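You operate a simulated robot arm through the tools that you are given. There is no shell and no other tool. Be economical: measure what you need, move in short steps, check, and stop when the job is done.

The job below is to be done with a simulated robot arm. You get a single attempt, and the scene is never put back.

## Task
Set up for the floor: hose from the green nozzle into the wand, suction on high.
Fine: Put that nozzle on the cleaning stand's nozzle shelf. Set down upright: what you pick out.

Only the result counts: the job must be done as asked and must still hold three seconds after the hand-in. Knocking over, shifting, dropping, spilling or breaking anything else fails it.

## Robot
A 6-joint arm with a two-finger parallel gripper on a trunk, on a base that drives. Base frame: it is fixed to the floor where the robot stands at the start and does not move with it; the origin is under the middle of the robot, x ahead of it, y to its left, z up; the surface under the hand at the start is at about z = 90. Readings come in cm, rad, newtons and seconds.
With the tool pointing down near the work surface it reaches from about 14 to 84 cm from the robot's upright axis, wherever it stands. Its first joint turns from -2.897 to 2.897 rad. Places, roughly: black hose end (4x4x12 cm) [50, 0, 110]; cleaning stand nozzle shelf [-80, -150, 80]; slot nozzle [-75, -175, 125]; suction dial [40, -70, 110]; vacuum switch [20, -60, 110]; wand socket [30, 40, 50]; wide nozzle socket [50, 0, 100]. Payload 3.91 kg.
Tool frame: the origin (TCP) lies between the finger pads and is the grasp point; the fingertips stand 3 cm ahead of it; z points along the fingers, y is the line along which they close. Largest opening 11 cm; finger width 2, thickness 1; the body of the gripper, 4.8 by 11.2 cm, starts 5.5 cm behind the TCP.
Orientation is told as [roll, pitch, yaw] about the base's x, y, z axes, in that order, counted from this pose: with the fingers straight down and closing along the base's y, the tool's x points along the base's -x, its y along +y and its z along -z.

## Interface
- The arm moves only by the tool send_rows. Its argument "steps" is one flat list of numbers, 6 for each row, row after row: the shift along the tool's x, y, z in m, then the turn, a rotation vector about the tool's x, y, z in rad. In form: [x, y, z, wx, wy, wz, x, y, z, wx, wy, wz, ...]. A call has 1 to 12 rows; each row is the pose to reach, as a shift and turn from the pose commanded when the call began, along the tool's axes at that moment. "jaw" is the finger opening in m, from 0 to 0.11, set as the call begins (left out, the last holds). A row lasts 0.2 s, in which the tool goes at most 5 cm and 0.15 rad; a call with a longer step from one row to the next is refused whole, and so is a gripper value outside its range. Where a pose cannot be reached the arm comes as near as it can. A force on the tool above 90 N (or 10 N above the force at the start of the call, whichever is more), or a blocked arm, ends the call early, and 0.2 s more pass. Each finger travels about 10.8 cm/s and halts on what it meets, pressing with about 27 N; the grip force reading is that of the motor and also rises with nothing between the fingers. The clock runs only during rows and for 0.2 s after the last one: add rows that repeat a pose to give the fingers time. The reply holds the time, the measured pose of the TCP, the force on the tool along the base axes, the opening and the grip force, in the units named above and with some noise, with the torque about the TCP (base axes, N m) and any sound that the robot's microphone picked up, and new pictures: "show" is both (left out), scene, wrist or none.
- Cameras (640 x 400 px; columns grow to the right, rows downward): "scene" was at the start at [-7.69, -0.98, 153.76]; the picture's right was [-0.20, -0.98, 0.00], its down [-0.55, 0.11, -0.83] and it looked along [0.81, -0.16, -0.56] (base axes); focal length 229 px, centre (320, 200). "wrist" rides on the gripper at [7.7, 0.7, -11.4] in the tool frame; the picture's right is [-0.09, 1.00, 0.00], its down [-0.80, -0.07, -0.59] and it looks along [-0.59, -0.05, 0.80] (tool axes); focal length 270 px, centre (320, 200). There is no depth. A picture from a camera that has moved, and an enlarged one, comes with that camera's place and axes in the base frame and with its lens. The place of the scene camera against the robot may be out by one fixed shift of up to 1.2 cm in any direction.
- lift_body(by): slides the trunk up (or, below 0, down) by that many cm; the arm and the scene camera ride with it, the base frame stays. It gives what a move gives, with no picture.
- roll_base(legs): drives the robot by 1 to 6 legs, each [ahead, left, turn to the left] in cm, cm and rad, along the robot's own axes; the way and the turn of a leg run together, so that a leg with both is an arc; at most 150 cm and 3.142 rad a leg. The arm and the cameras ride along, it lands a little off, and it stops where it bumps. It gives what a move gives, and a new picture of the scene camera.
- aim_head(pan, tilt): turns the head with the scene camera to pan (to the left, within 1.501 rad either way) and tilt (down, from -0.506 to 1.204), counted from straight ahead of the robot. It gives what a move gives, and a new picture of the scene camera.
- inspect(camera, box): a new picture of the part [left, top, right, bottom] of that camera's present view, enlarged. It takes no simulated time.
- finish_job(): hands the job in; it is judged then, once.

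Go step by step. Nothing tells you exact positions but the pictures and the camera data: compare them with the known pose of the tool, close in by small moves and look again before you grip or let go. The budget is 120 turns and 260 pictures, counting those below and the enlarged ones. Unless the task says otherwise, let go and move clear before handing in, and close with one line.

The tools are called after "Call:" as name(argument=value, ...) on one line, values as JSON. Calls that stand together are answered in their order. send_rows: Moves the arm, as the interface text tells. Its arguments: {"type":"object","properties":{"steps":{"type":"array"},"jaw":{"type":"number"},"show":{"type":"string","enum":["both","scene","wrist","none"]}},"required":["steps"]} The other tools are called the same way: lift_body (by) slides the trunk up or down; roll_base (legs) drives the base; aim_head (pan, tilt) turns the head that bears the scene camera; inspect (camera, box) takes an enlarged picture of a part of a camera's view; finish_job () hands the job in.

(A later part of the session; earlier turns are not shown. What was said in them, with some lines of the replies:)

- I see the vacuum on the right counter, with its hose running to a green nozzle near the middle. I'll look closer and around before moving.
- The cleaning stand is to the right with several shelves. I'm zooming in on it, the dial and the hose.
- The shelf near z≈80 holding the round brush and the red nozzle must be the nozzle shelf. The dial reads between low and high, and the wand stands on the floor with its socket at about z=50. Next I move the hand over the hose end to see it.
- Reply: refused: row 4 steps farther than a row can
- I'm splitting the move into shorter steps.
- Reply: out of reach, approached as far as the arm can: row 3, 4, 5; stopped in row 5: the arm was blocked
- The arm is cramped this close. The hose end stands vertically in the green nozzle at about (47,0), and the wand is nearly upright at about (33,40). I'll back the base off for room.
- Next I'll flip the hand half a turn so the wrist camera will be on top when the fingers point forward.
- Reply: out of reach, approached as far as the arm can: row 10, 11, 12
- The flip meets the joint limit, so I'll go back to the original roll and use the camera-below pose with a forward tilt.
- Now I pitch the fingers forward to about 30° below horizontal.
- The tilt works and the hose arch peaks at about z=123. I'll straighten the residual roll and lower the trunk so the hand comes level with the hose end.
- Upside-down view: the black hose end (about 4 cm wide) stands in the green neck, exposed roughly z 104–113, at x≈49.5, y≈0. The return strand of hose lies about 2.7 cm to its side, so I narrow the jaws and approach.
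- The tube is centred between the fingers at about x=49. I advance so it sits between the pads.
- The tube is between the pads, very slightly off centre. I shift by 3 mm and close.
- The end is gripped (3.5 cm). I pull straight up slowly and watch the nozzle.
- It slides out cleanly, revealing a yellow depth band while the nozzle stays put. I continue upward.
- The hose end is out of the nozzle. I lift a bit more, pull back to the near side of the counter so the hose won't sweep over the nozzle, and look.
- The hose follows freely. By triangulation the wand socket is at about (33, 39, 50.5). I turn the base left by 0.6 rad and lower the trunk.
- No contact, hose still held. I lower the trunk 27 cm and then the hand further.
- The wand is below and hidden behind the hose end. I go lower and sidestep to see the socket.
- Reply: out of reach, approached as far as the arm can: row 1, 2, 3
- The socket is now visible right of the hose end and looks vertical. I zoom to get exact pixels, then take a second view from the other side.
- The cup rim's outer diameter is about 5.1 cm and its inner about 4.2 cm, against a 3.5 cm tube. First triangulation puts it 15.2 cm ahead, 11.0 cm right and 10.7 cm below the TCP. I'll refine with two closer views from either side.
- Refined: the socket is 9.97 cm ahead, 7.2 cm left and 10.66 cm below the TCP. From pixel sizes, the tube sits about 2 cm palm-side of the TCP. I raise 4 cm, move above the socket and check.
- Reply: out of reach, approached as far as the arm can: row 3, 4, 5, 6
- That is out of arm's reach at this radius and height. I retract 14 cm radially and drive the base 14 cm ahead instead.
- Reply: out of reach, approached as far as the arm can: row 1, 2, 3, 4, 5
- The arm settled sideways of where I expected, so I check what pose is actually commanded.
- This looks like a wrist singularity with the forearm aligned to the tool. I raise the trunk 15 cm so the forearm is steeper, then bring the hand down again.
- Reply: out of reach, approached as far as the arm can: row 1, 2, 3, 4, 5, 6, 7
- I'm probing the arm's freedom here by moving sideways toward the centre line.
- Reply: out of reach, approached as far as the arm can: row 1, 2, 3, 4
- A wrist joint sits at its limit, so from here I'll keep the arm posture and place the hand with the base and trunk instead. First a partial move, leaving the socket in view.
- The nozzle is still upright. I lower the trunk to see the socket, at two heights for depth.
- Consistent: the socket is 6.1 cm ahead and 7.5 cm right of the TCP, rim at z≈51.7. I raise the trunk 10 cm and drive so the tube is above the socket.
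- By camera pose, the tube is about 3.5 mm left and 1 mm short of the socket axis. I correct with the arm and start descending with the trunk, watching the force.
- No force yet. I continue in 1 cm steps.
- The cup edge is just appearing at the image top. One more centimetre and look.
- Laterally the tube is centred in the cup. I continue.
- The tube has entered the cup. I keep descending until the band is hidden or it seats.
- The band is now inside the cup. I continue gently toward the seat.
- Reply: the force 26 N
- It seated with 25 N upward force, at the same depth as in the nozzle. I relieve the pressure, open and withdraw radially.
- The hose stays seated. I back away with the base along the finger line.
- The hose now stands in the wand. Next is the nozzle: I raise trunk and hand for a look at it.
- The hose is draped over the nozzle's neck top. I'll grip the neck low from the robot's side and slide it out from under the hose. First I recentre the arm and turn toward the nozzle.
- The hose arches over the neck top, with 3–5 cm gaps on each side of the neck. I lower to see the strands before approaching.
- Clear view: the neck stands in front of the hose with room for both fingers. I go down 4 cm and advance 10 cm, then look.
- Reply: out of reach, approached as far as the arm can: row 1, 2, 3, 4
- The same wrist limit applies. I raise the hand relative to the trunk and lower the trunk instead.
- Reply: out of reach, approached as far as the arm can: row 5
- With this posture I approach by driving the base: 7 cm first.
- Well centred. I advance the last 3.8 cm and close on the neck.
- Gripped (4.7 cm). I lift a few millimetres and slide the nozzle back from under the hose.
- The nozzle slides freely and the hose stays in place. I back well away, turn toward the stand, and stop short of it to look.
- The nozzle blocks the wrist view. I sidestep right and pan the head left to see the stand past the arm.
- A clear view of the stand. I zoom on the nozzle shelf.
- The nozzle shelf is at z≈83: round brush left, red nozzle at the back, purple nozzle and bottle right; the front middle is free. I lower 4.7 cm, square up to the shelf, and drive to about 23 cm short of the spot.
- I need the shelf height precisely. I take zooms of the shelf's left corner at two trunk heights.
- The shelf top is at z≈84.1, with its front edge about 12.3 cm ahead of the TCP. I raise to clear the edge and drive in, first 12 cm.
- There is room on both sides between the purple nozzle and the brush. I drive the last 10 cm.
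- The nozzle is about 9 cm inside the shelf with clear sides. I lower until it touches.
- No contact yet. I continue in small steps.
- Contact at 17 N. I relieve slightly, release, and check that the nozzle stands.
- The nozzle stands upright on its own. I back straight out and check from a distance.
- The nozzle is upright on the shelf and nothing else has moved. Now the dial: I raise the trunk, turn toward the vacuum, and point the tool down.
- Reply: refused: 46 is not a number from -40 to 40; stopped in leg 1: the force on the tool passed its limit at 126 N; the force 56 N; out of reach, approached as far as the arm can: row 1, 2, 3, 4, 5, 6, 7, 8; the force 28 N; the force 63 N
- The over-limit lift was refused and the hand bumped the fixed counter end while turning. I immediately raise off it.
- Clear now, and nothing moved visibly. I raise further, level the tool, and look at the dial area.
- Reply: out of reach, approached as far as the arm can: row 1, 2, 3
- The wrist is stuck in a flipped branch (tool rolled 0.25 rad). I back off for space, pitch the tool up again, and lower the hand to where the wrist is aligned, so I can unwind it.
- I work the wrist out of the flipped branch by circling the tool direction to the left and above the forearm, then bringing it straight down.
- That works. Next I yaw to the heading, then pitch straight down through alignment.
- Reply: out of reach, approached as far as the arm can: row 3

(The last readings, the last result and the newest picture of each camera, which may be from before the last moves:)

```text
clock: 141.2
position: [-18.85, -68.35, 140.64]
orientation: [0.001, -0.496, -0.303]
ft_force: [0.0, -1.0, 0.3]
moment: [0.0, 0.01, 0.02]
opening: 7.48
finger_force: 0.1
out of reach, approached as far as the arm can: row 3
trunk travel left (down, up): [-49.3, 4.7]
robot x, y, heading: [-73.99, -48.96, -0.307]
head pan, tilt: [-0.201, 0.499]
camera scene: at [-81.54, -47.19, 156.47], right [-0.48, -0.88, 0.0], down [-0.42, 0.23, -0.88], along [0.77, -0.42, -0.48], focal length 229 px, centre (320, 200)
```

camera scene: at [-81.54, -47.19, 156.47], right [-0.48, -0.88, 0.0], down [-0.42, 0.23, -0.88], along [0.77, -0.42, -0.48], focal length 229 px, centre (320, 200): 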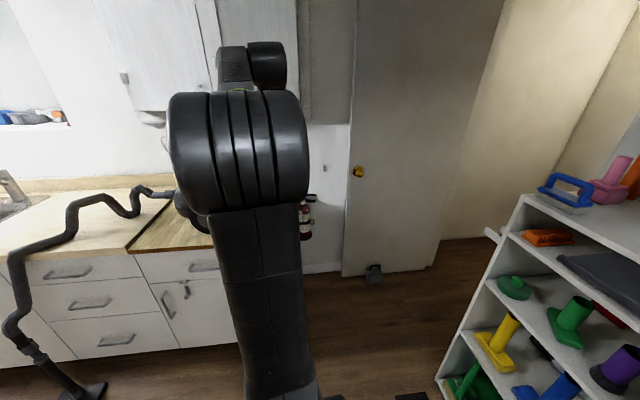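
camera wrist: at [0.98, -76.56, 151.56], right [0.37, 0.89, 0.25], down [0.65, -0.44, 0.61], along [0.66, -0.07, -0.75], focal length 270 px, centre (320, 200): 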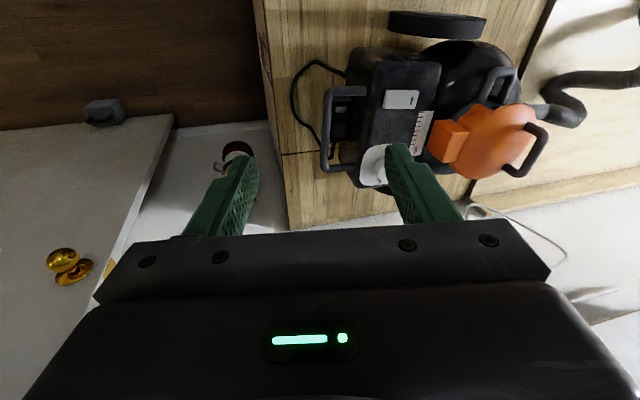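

The wrist is back in the normal branch. I finish pointing down and drive so the hand is just short of the dial.

Call:
send_rows(steps=[0, 0, 0, 0, 0.13, 0, 0, 0, 0, 0, 0.26, 0, 0, 0, 0, 0, 0.38, 0, 0, 0, 0, 0, 0.496, 0, 0, 0, 0, 0, 0.496, 0], show="none")

Call:
roll_base(legs=[[44, 12, 0]])

Call:
inspect(camera="wrist", box=[0, 0, 640, 400])

```text
clock: 142.4
position: [-19.8, -68.01, 138.48]
orientation: [-0.002, -0.003, -0.302]
ft_force: [-0.4, -0.5, -0.2]
moment: [0.02, 0.02, -0.01]
opening: 7.5
finger_force: 0.0
out of reach, approached as far as the arm can: row 4, 5
trunk travel left (down, up): [-49.3, 4.7]
robot x, y, heading: [-73.98, -48.79, -0.298]
head pan, tilt: [-0.201, 0.499]
```

```text
clock: 145.1
position: [26.63, -67.73, 138.31]
orientation: [0.0, -0.004, -0.288]
ft_force: [0.4, 0.6, -0.1]
moment: [-0.01, 0.03, 0.0]
opening: 7.5
finger_force: 0.0
trunk travel left (down, up): [-49.3, 4.7]
robot x, y, heading: [-28.04, -49.53, -0.282]
head pan, tilt: [-0.201, 0.499]
camera scene: at [-35.59, -48.17, 156.48], right [-0.46, -0.89, 0.0], down [-0.42, 0.22, -0.88], along [0.78, -0.41, -0.48], focal length 229 px, centre (320, 200)
```

scene: 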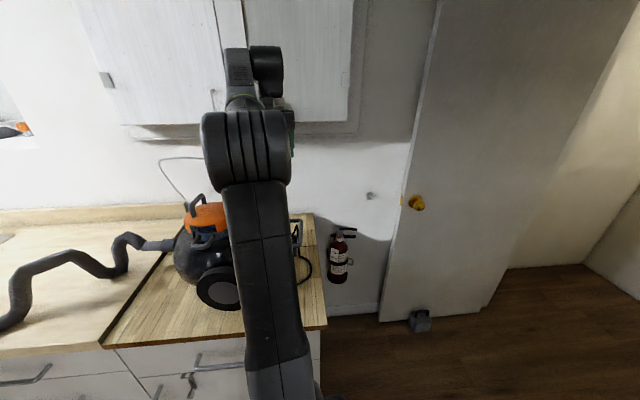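

```text
1.00 times, centred on (320, 200) of wrist (not enlarged: the box is as wide or as high as the picture)
camera zoom: at [19.47, -64.88, 149.87], right [0.37, 0.93, 0.0], down [0.75, -0.29, 0.6], along [0.56, -0.22, -0.8], focal length 270 px, centre (320, 200)
```

zoom: 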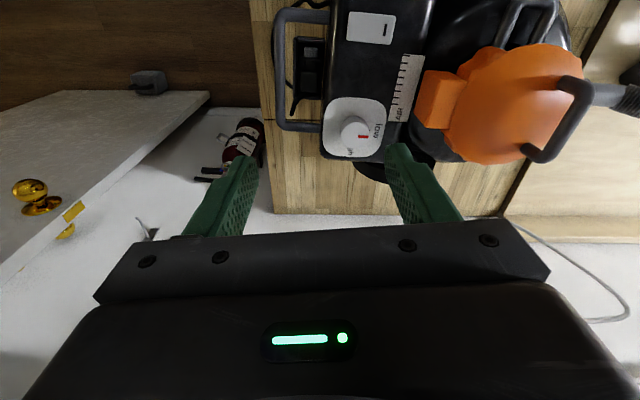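

Call:
inspect(camera="wrist", box=[300, 80, 420, 170])

Call:
inspect(camera="wrist", box=[250, 0, 450, 125])

```text
4.44 times, centred on (360, 125) of wrist
camera zoom: at [19.47, -64.88, 149.87], right [0.37, 0.93, 0.0], down [0.75, -0.29, 0.6], along [0.56, -0.22, -0.8], focal length 1201 px, centre (142, 533)
```

zoom: 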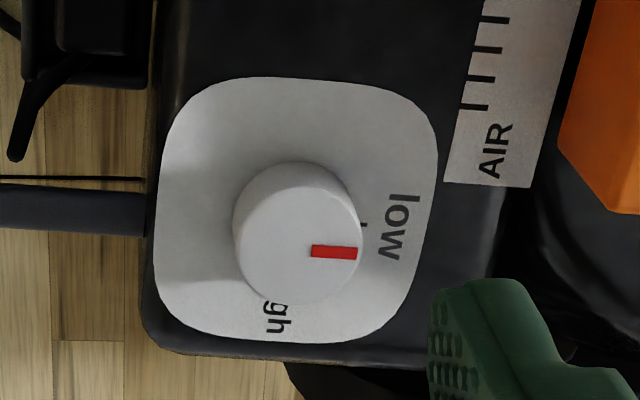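

```text
3.20 times, centred on (350, 62) of wrist
camera zoom: at [19.47, -64.88, 149.87], right [0.37, 0.93, 0.0], down [0.75, -0.29, 0.6], along [0.56, -0.22, -0.8], focal length 865 px, centre (224, 640)
```

zoom: 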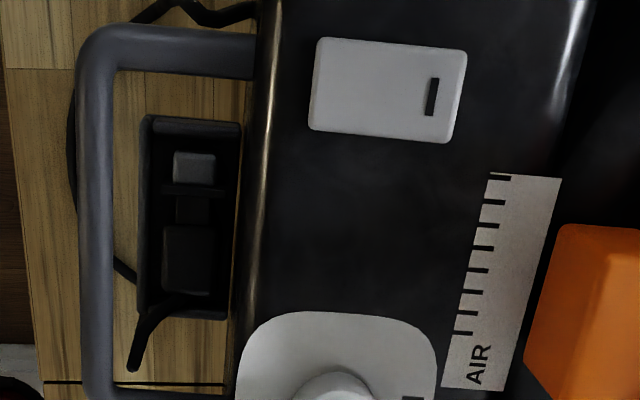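

The pointer sits at "low" (image right); "…gh" shows toward image bottom, so "high" is a clockwise turn of roughly 90–100° seen from above. I move over the dial to see the label and triangulate.

Call:
send_rows(steps=[-0.04, 0, 0, 0, 0, 0, -0.08, 0, 0, 0, 0, 0, -0.12, 0, 0, 0, 0, 0, -0.12, 0, 0, 0, 0, 0], show="wrist")

Call:
inspect(camera="wrist", box=[280, 0, 440, 110])

```text
clock: 146.1
position: [34.09, -69.75, 134.46]
orientation: [-0.001, -0.01, -0.287]
ft_force: [-1.0, -0.2, 0.4]
moment: [0.0, 0.02, -0.01]
opening: 7.51
finger_force: 0.0
out of reach, approached as far as the arm can: row 1, 2, 3, 4
trunk travel left (down, up): [-49.3, 4.7]
robot x, y, heading: [-27.97, -49.58, -0.287]
head pan, tilt: [-0.201, 0.499]
camera wrist: at [26.73, -66.91, 145.97], right [0.37, 0.93, 0.0], down [0.74, -0.29, 0.6], along [0.56, -0.22, -0.8], focal length 270 px, centre (320, 200)
```

wrist: 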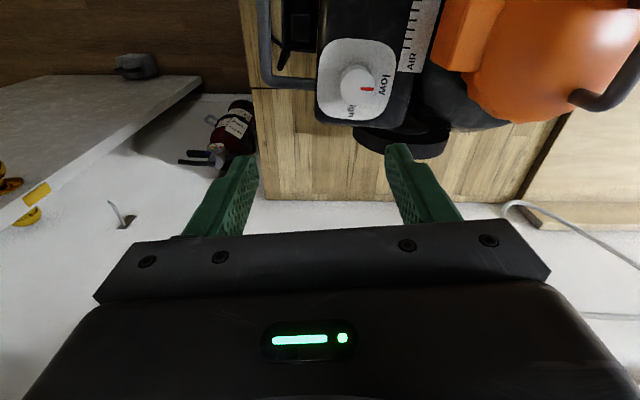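

```text
3.64 times, centred on (360, 55) of wrist
camera zoom: at [26.73, -66.91, 145.97], right [0.37, 0.93, 0.0], down [0.74, -0.29, 0.6], along [0.56, -0.22, -0.8], focal length 983 px, centre (174, 727)
```

zoom: 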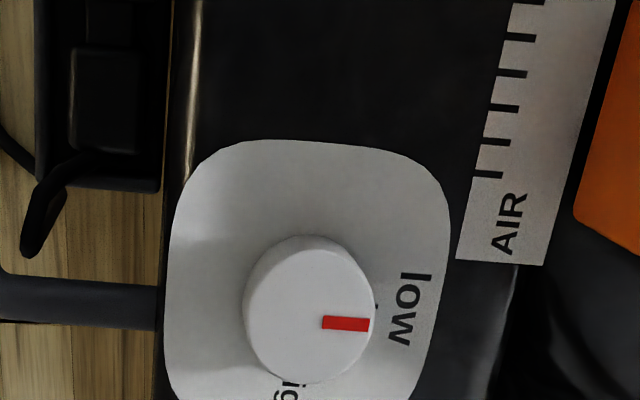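

Plate centre triangulates to about (35.7, −65.7, 111.5), with a 4.2 cm knob. I centre over it and lower to look closely.

Call:
send_rows(steps=[-0.002, 0.022, 0, 0, 0, 0, -0.004, 0.043, 0, 0, 0, 0, -0.004, 0.043, 0, 0, 0, 0], jaw=0.066, show="none")

Call:
lift_body(by=-10)

Call:
inspect(camera="wrist", box=[0, 0, 640, 400])

```text
clock: 146.9
position: [35.38, -65.84, 134.18]
orientation: [0.001, -0.008, -0.285]
ft_force: [0.7, -0.4, 0.3]
moment: [0.04, 0.0, 0.04]
opening: 6.59
finger_force: 0.1
trunk travel left (down, up): [-49.3, 4.7]
robot x, y, heading: [-28.43, -49.39, -0.285]
head pan, tilt: [-0.201, 0.499]
```

```text
clock: 148.2
position: [35.35, -65.85, 124.19]
orientation: [-0.001, -0.008, -0.287]
ft_force: [0.6, -0.3, -0.3]
moment: [0.0, -0.03, 0.0]
opening: 6.59
finger_force: 0.1
trunk travel left (down, up): [-39.3, 14.7]
robot x, y, heading: [-27.7, -49.03, -0.285]
head pan, tilt: [-0.201, 0.499]
```

```text
1.00 times, centred on (320, 200) of wrist (not enlarged: the box is as wide or as high as the picture)
camera zoom: at [28.22, -62.96, 135.7], right [0.37, 0.93, 0.0], down [0.74, -0.29, 0.6], along [0.56, -0.22, -0.8], focal length 270 px, centre (320, 200)
```

zoom: 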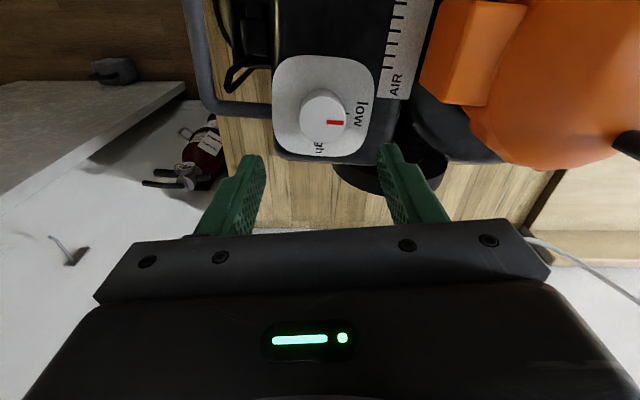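

The knob centre is about (35.6, −65.5), its top z≈115, the plate z≈111.7. I shift 4 mm left and descend in two stages.

Call:
send_rows(steps=[-0.001, 0.004, 0, 0, 0, 0, -0.001, 0.004, 0, 0, 0, 0], show="none")

Call:
lift_body(by=-5)

Call:
inspect(camera="wrist", box=[160, 60, 480, 260])

```text
clock: 148.8
position: [35.52, -65.53, 124.31]
orientation: [0.0, -0.011, -0.286]
ft_force: [-0.2, -0.2, 0.1]
moment: [0.01, 0.0, 0.04]
opening: 6.62
finger_force: 0.1
trunk travel left (down, up): [-39.3, 14.7]
robot x, y, heading: [-28.06, -49.95, -0.28]
head pan, tilt: [-0.201, 0.499]
```

```text
clock: 149.8
position: [35.58, -65.48, 119.08]
orientation: [0.001, -0.01, -0.286]
ft_force: [-0.1, -0.8, -0.1]
moment: [0.01, 0.02, 0.0]
opening: 6.56
finger_force: 0.0
trunk travel left (down, up): [-34.4, 19.7]
robot x, y, heading: [-27.94, -49.26, -0.285]
head pan, tilt: [-0.201, 0.499]
```

```text
2.00 times, centred on (320, 160) of wrist
camera zoom: at [28.38, -62.62, 130.69], right [0.37, 0.93, 0.0], down [0.74, -0.29, 0.6], along [0.56, -0.22, -0.8], focal length 541 px, centre (320, 280)
```

zoom: 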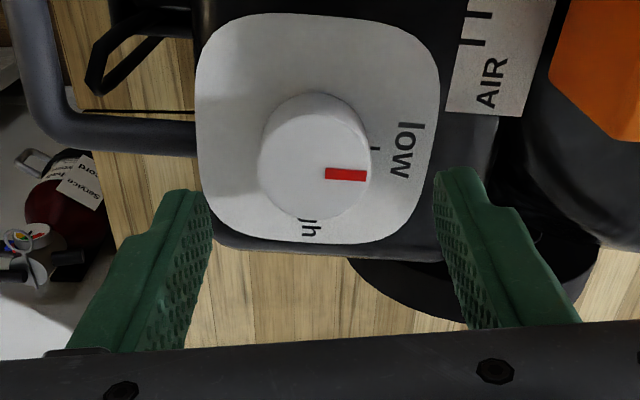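

Well centred. I descend 3.4 cm, then close on the knob.

Call:
send_rows(steps=[0.003, 0, 0, 0, 0, 0], show="none")

Call:
lift_body(by=-3.3)

Call:
send_rows(steps=[0, 0, 0, 0, 0, 0], show="wrist")

```text
clock: 150.2
position: [35.13, -65.38, 119.31]
orientation: [-0.001, -0.011, -0.287]
ft_force: [-0.3, -0.3, 0.1]
moment: [0.01, -0.02, 0.01]
opening: 6.58
finger_force: 0.1
trunk travel left (down, up): [-34.4, 19.7]
robot x, y, heading: [-27.95, -49.22, -0.279]
head pan, tilt: [-0.201, 0.499]
```

```text
clock: 150.9
position: [35.17, -65.42, 116.05]
orientation: [-0.001, -0.01, -0.287]
ft_force: [-1.2, -0.6, 0.5]
moment: [0.0, -0.01, -0.02]
opening: 6.58
finger_force: 0.0
trunk travel left (down, up): [-31.0, 23.0]
robot x, y, heading: [-27.83, -49.31, -0.283]
head pan, tilt: [-0.201, 0.499]
```

```text
clock: 151.3
position: [35.33, -65.31, 115.85]
orientation: [0.001, -0.01, -0.286]
ft_force: [-0.7, 0.0, 0.2]
moment: [0.0, -0.03, 0.01]
opening: 6.6
finger_force: 0.0
trunk travel left (down, up): [-31.0, 23.0]
robot x, y, heading: [-28.03, -49.33, -0.281]
head pan, tilt: [-0.201, 0.499]
camera wrist: at [28.02, -62.52, 127.44], right [0.37, 0.93, 0.0], down [0.74, -0.29, 0.6], along [0.56, -0.22, -0.8], focal length 270 px, centre (320, 200)
```

wrist: 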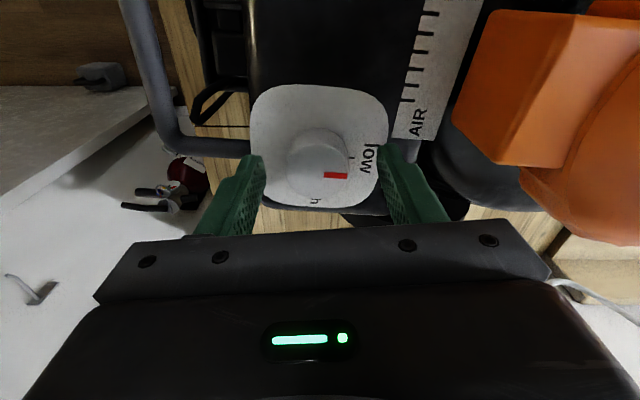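

Aligned within a few millimetres. I close on the knob.

Call:
send_rows(steps=[0.002, 0, 0, 0, 0, 0, 0.002, 0, 0, 0, 0, 0, 0.002, 0, 0, 0, 0, 0, 0.002, 0, 0, 0, 0, 0], jaw=0.035, show="wrist")

```text
clock: 152.3
position: [34.98, -65.22, 115.96]
orientation: [0.0, -0.01, -0.286]
ft_force: [-0.7, -0.4, 0.1]
moment: [-0.01, -0.01, -0.03]
opening: 3.48
finger_force: 0.0
trunk travel left (down, up): [-31.0, 23.0]
robot x, y, heading: [-27.74, -49.21, -0.28]
head pan, tilt: [-0.201, 0.499]
camera wrist: at [27.83, -62.42, 127.39], right [0.37, 0.93, 0.0], down [0.74, -0.29, 0.6], along [0.56, -0.22, -0.8], focal length 270 px, centre (320, 200)
```

wrist: 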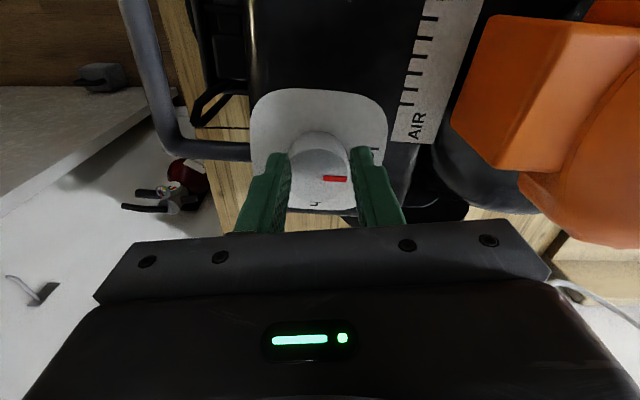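

The knob is narrower than that. I close further.

Call:
send_rows(steps=[0, 0, 0, 0, 0, 0, 0, 0, 0, 0, 0, 0], jaw=0.02, show="wrist")

Call:
inspect(camera="wrist", box=[240, 70, 400, 230])

```text
clock: 152.9
position: [34.96, -65.4, 115.82]
orientation: [0.001, -0.012, -0.285]
ft_force: [0.7, -0.1, -0.7]
moment: [0.0, 0.02, 0.03]
opening: 2.01
finger_force: 0.0
trunk travel left (down, up): [-31.0, 23.0]
robot x, y, heading: [-27.67, -49.65, -0.286]
head pan, tilt: [-0.201, 0.499]
camera wrist: at [27.83, -62.42, 127.39], right [0.37, 0.93, 0.0], down [0.74, -0.29, 0.6], along [0.56, -0.22, -0.8], focal length 270 px, centre (320, 200)
```

wrist: 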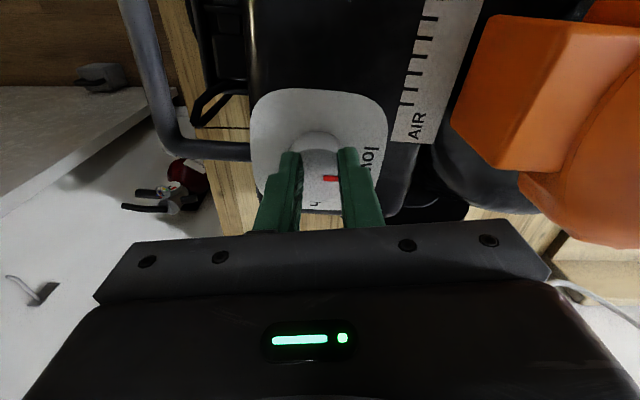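

```text
2.50 times, centred on (320, 150) of wrist
camera zoom: at [27.83, -62.42, 127.39], right [0.37, 0.93, 0.0], down [0.74, -0.29, 0.6], along [0.56, -0.22, -0.8], focal length 676 px, centre (320, 325)
```

zoom: 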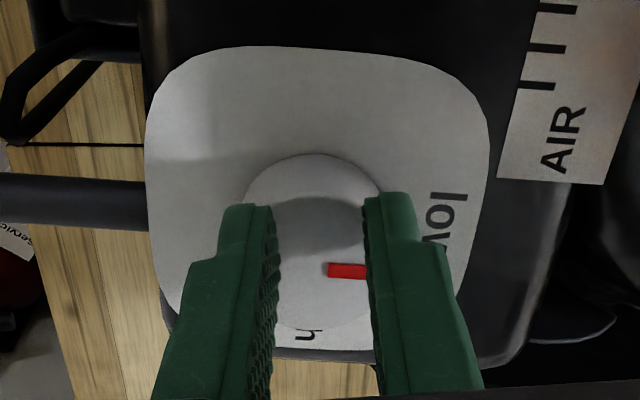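

The fingertips are still above the knob (their shadow falls on it), so the dial is lower than estimated: plate z≈109.4, centre (36.3, −65.8). I reopen, correct and lower.

Call:
send_rows(steps=[0, 0, 0, 0, 0, 0, 0, 0, 0, 0, 0, 0, -0.013, -0.001, 0, 0, 0, 0, -0.013, -0.001, 0, 0, 0, 0], jaw=0.066, show="none")

Call:
lift_body(by=-1.5)

Call:
inspect(camera="wrist", box=[220, 70, 420, 230])

```text
clock: 153.9
position: [36.05, -65.7, 115.77]
orientation: [0.001, -0.012, -0.284]
ft_force: [0.5, 0.1, 0.3]
moment: [-0.02, 0.0, -0.01]
opening: 6.6
finger_force: 0.1
trunk travel left (down, up): [-31.0, 23.0]
robot x, y, heading: [-28.06, -49.73, -0.288]
head pan, tilt: [-0.201, 0.499]
```

```text
clock: 154.6
position: [35.97, -65.7, 114.25]
orientation: [-0.001, -0.014, -0.287]
ft_force: [0.1, 0.3, -0.1]
moment: [-0.01, 0.02, 0.02]
opening: 6.59
finger_force: 0.1
trunk travel left (down, up): [-29.6, 24.5]
robot x, y, heading: [-27.84, -49.19, -0.285]
head pan, tilt: [-0.201, 0.499]
```

```text
2.50 times, centred on (320, 150) of wrist
camera zoom: at [28.81, -62.78, 125.66], right [0.37, 0.93, 0.0], down [0.74, -0.29, 0.61], along [0.56, -0.22, -0.8], focal length 676 px, centre (320, 325)
```

zoom: 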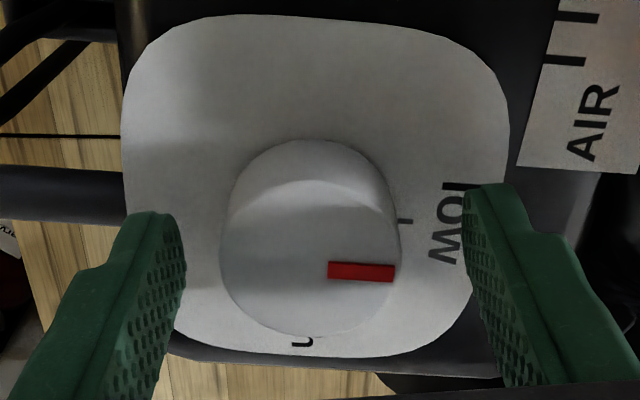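

Nearly there. I shift 5 mm forward and 2 mm right, lower 1.2 cm and close.

Call:
send_rows(steps=[-0.005, -0.002, 0, 0, 0, 0, -0.005, -0.002, 0, 0, 0, 0], show="none")

Call:
lift_body(by=-1.2)

Call:
send_rows(steps=[0, 0, 0, 0, 0, 0, 0, 0, 0, 0, 0, 0, 0, 0, 0, 0, 0, 0], jaw=0.02, show="none")

Call:
inspect(camera="wrist", box=[220, 70, 420, 230])

```text
clock: 155.2
position: [36.33, -65.97, 114.06]
orientation: [0.0, -0.019, -0.286]
ft_force: [0.3, -0.7, 0.0]
moment: [-0.01, -0.01, -0.01]
opening: 6.58
finger_force: 0.0
trunk travel left (down, up): [-29.6, 24.5]
robot x, y, heading: [-27.9, -49.27, -0.279]
head pan, tilt: [-0.201, 0.499]
```

```text
clock: 155.8
position: [36.42, -66.06, 112.96]
orientation: [-0.001, -0.021, -0.284]
ft_force: [2.3, -2.5, 10.8]
moment: [0.31, -0.11, -0.22]
opening: 6.54
finger_force: 0.1
trunk travel left (down, up): [-28.4, 25.7]
robot x, y, heading: [-28.16, -49.62, -0.286]
head pan, tilt: [-0.201, 0.499]
```

```text
clock: 156.6
position: [36.38, -66.11, 113.07]
orientation: [0.001, -0.02, -0.286]
ft_force: [1.1, -0.9, 13.9]
moment: [0.8, 0.13, -0.03]
opening: 4.12
finger_force: 26.3
trunk travel left (down, up): [-28.4, 25.7]
robot x, y, heading: [-27.82, -49.64, -0.281]
head pan, tilt: [-0.201, 0.499]
```

```text
2.50 times, centred on (320, 150) of wrist
camera zoom: at [29.03, -63.11, 124.39], right [0.37, 0.93, 0.0], down [0.74, -0.29, 0.61], along [0.57, -0.22, -0.79], focal length 676 px, centre (320, 325)
```

zoom: 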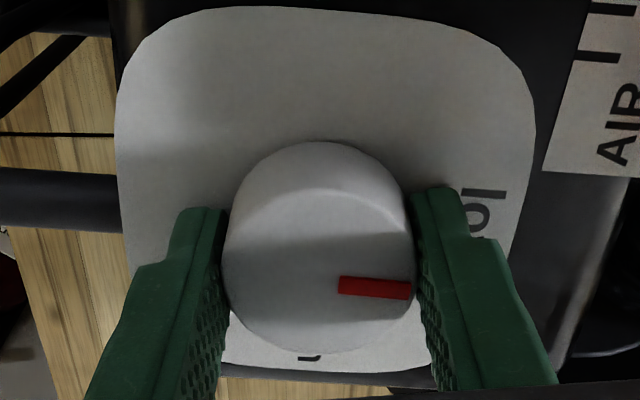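

The knob is gripped (4.1 cm), with one fingertip lightly on the plate. I ease up 2 mm and turn clockwise in stages.

Call:
lift_body(by=0.25)

Call:
send_rows(steps=[0, 0, 0, 0, 0, 0.13, 0, 0, 0, 0, 0, 0.26, 0, 0, 0, 0, 0, 0.39, 0, 0, 0, 0, 0, 0.52, 0, 0, 0, 0, 0, 0.52], show="none")

Call:
inspect(camera="wrist", box=[220, 70, 420, 230])

```text
clock: 157.1
position: [36.33, -66.0, 113.02]
orientation: [0.0, -0.015, -0.286]
ft_force: [-6.7, 2.1, 0.6]
moment: [0.2, -0.19, 0.0]
opening: 4.1
finger_force: 27.2
trunk travel left (down, up): [-28.6, 25.4]
robot x, y, heading: [-28.12, -49.65, -0.286]
head pan, tilt: [-0.201, 0.499]
```

```text
clock: 158.3
position: [36.5, -66.13, 113.1]
orientation: [0.007, -0.014, -0.81]
ft_force: [-6.5, 1.0, 0.1]
moment: [-0.65, 0.47, 0.02]
opening: 4.11
finger_force: 26.6
trunk travel left (down, up): [-28.6, 25.4]
robot x, y, heading: [-28.28, -49.27, -0.283]
head pan, tilt: [-0.201, 0.499]
```

```text
2.50 times, centred on (320, 150) of wrist
camera zoom: at [31.57, -59.94, 124.48], right [0.78, 0.62, 0.01], down [0.49, -0.62, 0.61], along [0.38, -0.47, -0.8], focal length 676 px, centre (320, 325)
```

zoom: 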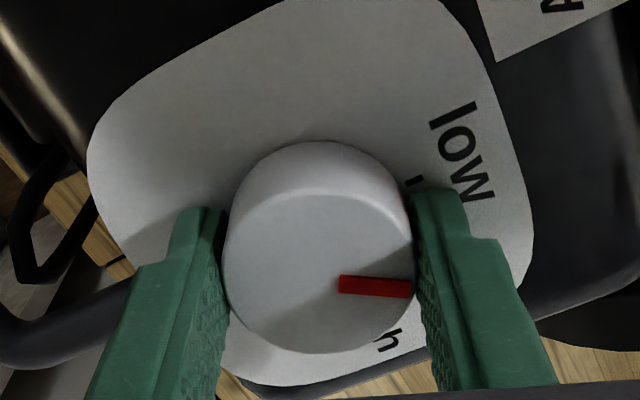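

The knob turns with the hand. I continue.

Call:
send_rows(steps=[0, 0, 0, 0, 0, 0.13, 0, 0, 0, 0, 0, 0.26, 0, 0, 0, 0, 0, 0.39, 0, 0, 0, 0, 0, 0.52, 0, 0, 0, 0, 0, 0.65, 0, 0, 0, 0, 0, 0.75, 0, 0, 0, 0, 0, 0.75], show="none")

Call:
inspect(camera="wrist", box=[220, 70, 420, 230])

```text
clock: 159.9
position: [36.43, -66.11, 113.09]
orientation: [0.016, -0.004, -1.556]
ft_force: [-4.1, -3.8, -1.4]
moment: [-0.47, 0.83, 0.02]
opening: 4.17
finger_force: 27.5
trunk travel left (down, up): [-28.6, 25.4]
robot x, y, heading: [-27.96, -48.99, -0.284]
head pan, tilt: [-0.201, 0.499]
```

```text
2.50 times, centred on (320, 150) of wrist
camera zoom: at [37.01, -58.3, 124.6], right [1.0, -0.07, 0.02], down [-0.07, -0.8, 0.6], along [-0.03, -0.6, -0.8], focal length 676 px, centre (320, 325)
```

zoom: 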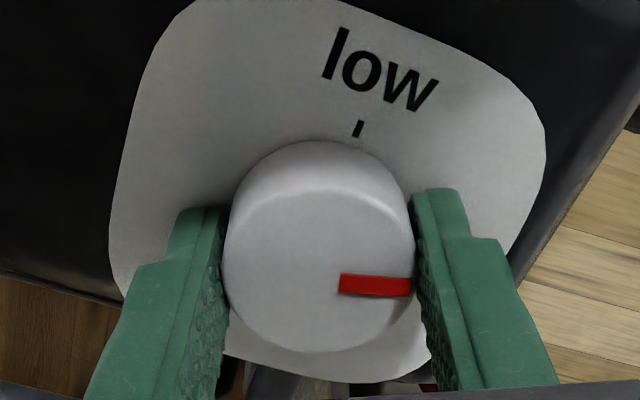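

That's 73° so far. The "high" label is hidden by a finger; I turn to about 90°, then release and lift to check.

Call:
send_rows(steps=[0, 0, 0, 0, 0, 0.13, 0, 0, 0, 0, 0, 0.26, 0, 0, 0, 0, 0, 0.3, 0, 0, 0, 0, 0, 0.3], show="none")

Call:
send_rows(steps=[0, 0, 0, 0, 0, 0, 0, 0, 0, 0, 0, 0], jaw=0.066, show="none")

Call:
lift_body(by=10)

Call:
inspect(camera="wrist", box=[220, 50, 420, 200])

```text
clock: 160.9
position: [36.38, -66.05, 113.14]
orientation: [0.018, 0.0, -1.858]
ft_force: [-3.6, -2.9, -1.1]
moment: [-0.15, 1.02, 0.0]
opening: 4.15
finger_force: 26.9
trunk travel left (down, up): [-28.6, 25.4]
robot x, y, heading: [-28.16, -49.3, -0.282]
head pan, tilt: [-0.201, 0.499]
```

```text
clock: 161.5
position: [36.52, -65.95, 113.21]
orientation: [0.019, 0.002, -1.855]
ft_force: [-0.2, -0.3, -0.1]
moment: [-0.01, 0.01, 0.0]
opening: 6.61
finger_force: 0.0
trunk travel left (down, up): [-28.6, 25.4]
robot x, y, heading: [-27.84, -49.48, -0.283]
head pan, tilt: [-0.201, 0.499]
```

```text
clock: 162.8
position: [36.52, -66.06, 123.14]
orientation: [0.018, 0.0, -1.856]
ft_force: [-0.2, -0.2, -0.4]
moment: [0.02, 0.03, 0.04]
opening: 6.59
finger_force: 0.1
trunk travel left (down, up): [-38.6, 15.4]
robot x, y, heading: [-27.89, -49.47, -0.284]
head pan, tilt: [-0.201, 0.499]
```

```text
2.67 times, centred on (320, 125) of wrist
camera zoom: at [39.19, -58.75, 134.66], right [0.93, -0.36, 0.02], down [-0.3, -0.75, 0.59], along [-0.2, -0.56, -0.8], focal length 721 px, centre (320, 400)
```

zoom: 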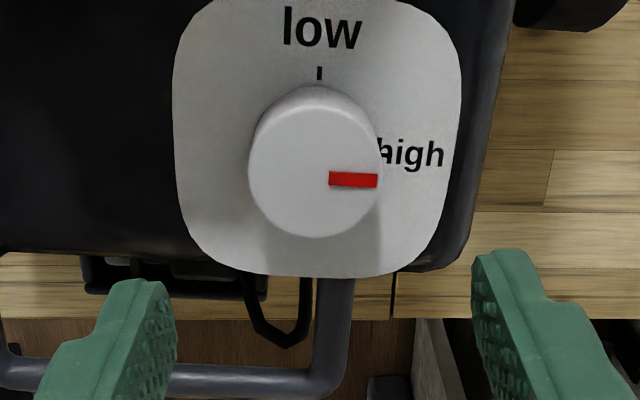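

The pointer now points squarely at "high". I lift, back clear and check the wand, hose and nozzle once more.

Call:
lift_body(by=14)

Call:
roll_base(legs=[[-35, 0, 0]])

Call:
aim_head(pan=0.8, tilt=0.6)

Call:
aim_head(pan=-1.0, tilt=0.4)

```text
clock: 164.5
position: [36.53, -65.99, 137.15]
orientation: [0.019, -0.001, -1.855]
ft_force: [0.1, -1.1, -0.7]
moment: [0.02, -0.05, 0.0]
opening: 6.6
finger_force: 0.0
trunk travel left (down, up): [-52.6, 1.4]
robot x, y, heading: [-27.8, -49.51, -0.286]
head pan, tilt: [-0.201, 0.499]
```

```text
clock: 166.8
position: [2.93, -55.99, 137.23]
orientation: [0.019, -0.001, -1.85]
ft_force: [-0.3, -0.4, -1.6]
moment: [0.01, -0.01, 0.02]
opening: 6.6
finger_force: 0.0
trunk travel left (down, up): [-52.6, 1.4]
robot x, y, heading: [-61.34, -39.41, -0.276]
head pan, tilt: [-0.201, 0.499]
camera scene: at [-69.2, -38.59, 159.72], right [-0.46, -0.89, 0.0], down [-0.42, 0.22, -0.88], along [0.78, -0.4, -0.48], focal length 229 px, centre (320, 200)
```

scene: 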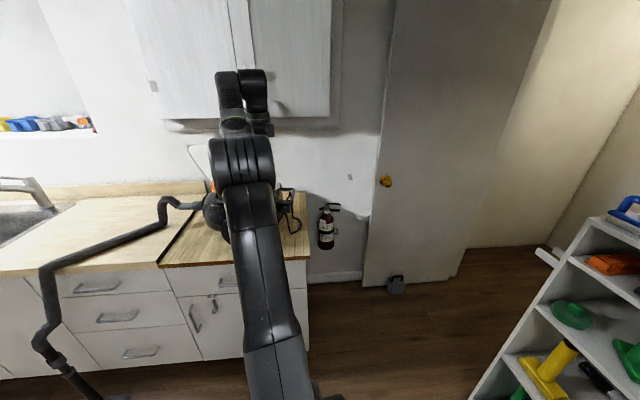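

```text
clock: 168.0
position: [3.1, -56.05, 137.18]
orientation: [0.02, 0.0, -1.851]
ft_force: [-0.7, -0.3, -0.7]
moment: [0.0, 0.02, 0.02]
opening: 6.61
finger_force: 0.1
trunk travel left (down, up): [-52.6, 1.4]
robot x, y, heading: [-61.45, -39.53, -0.274]
head pan, tilt: [0.799, 0.6]
camera scene: at [-69.53, -30.02, 158.81], right [0.5, -0.87, 0.0], down [-0.49, -0.28, -0.83], along [0.72, 0.41, -0.56], focal length 229 px, centre (320, 200)
```

scene: 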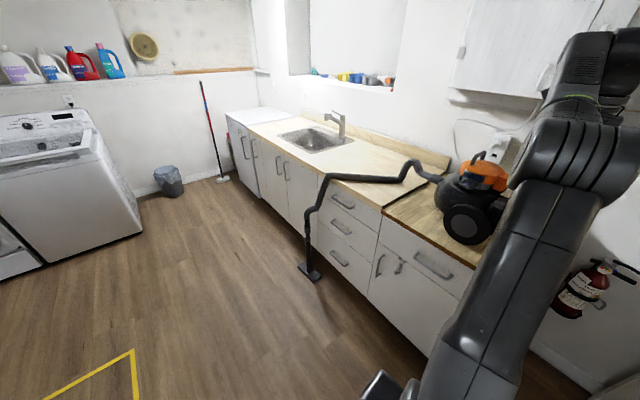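

```text
clock: 169.8
position: [3.01, -56.0, 137.22]
orientation: [0.019, 0.001, -1.85]
ft_force: [0.0, -0.2, 0.9]
moment: [0.0, 0.04, -0.01]
opening: 6.61
finger_force: 0.0
trunk travel left (down, up): [-52.6, 1.4]
robot x, y, heading: [-61.63, -39.64, -0.277]
head pan, tilt: [-1.0, 0.4]
camera scene: at [-74.51, -43.29, 160.64], right [-0.96, -0.29, 0.0], down [-0.11, 0.37, -0.92], along [0.27, -0.88, -0.39], focal length 229 px, centre (320, 200)
```

scene: 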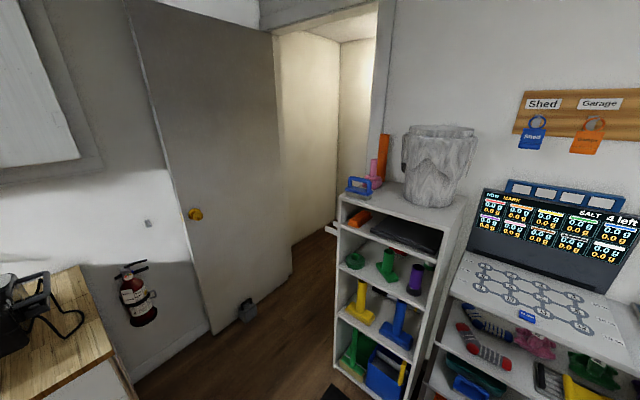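

The hose is in the upright wand, the green nozzle stands upright on the nozzle shelf, the dial is on high, and the arm is clear. I'm handing in.

Call:
finish_job()

```text
The job is handed in.
```

The job is handed in: the hose runs from the green nozzle into the wand, suction is on high, and the green nozzle stands upright on the nozzle shelf. While turning, the hand bumped the end of the counter at 126 N after a trunk lift was refused; I saw nothing shifted in the pictures afterwards. I left the vacuum switch alone, since you asked only for the dial setting.
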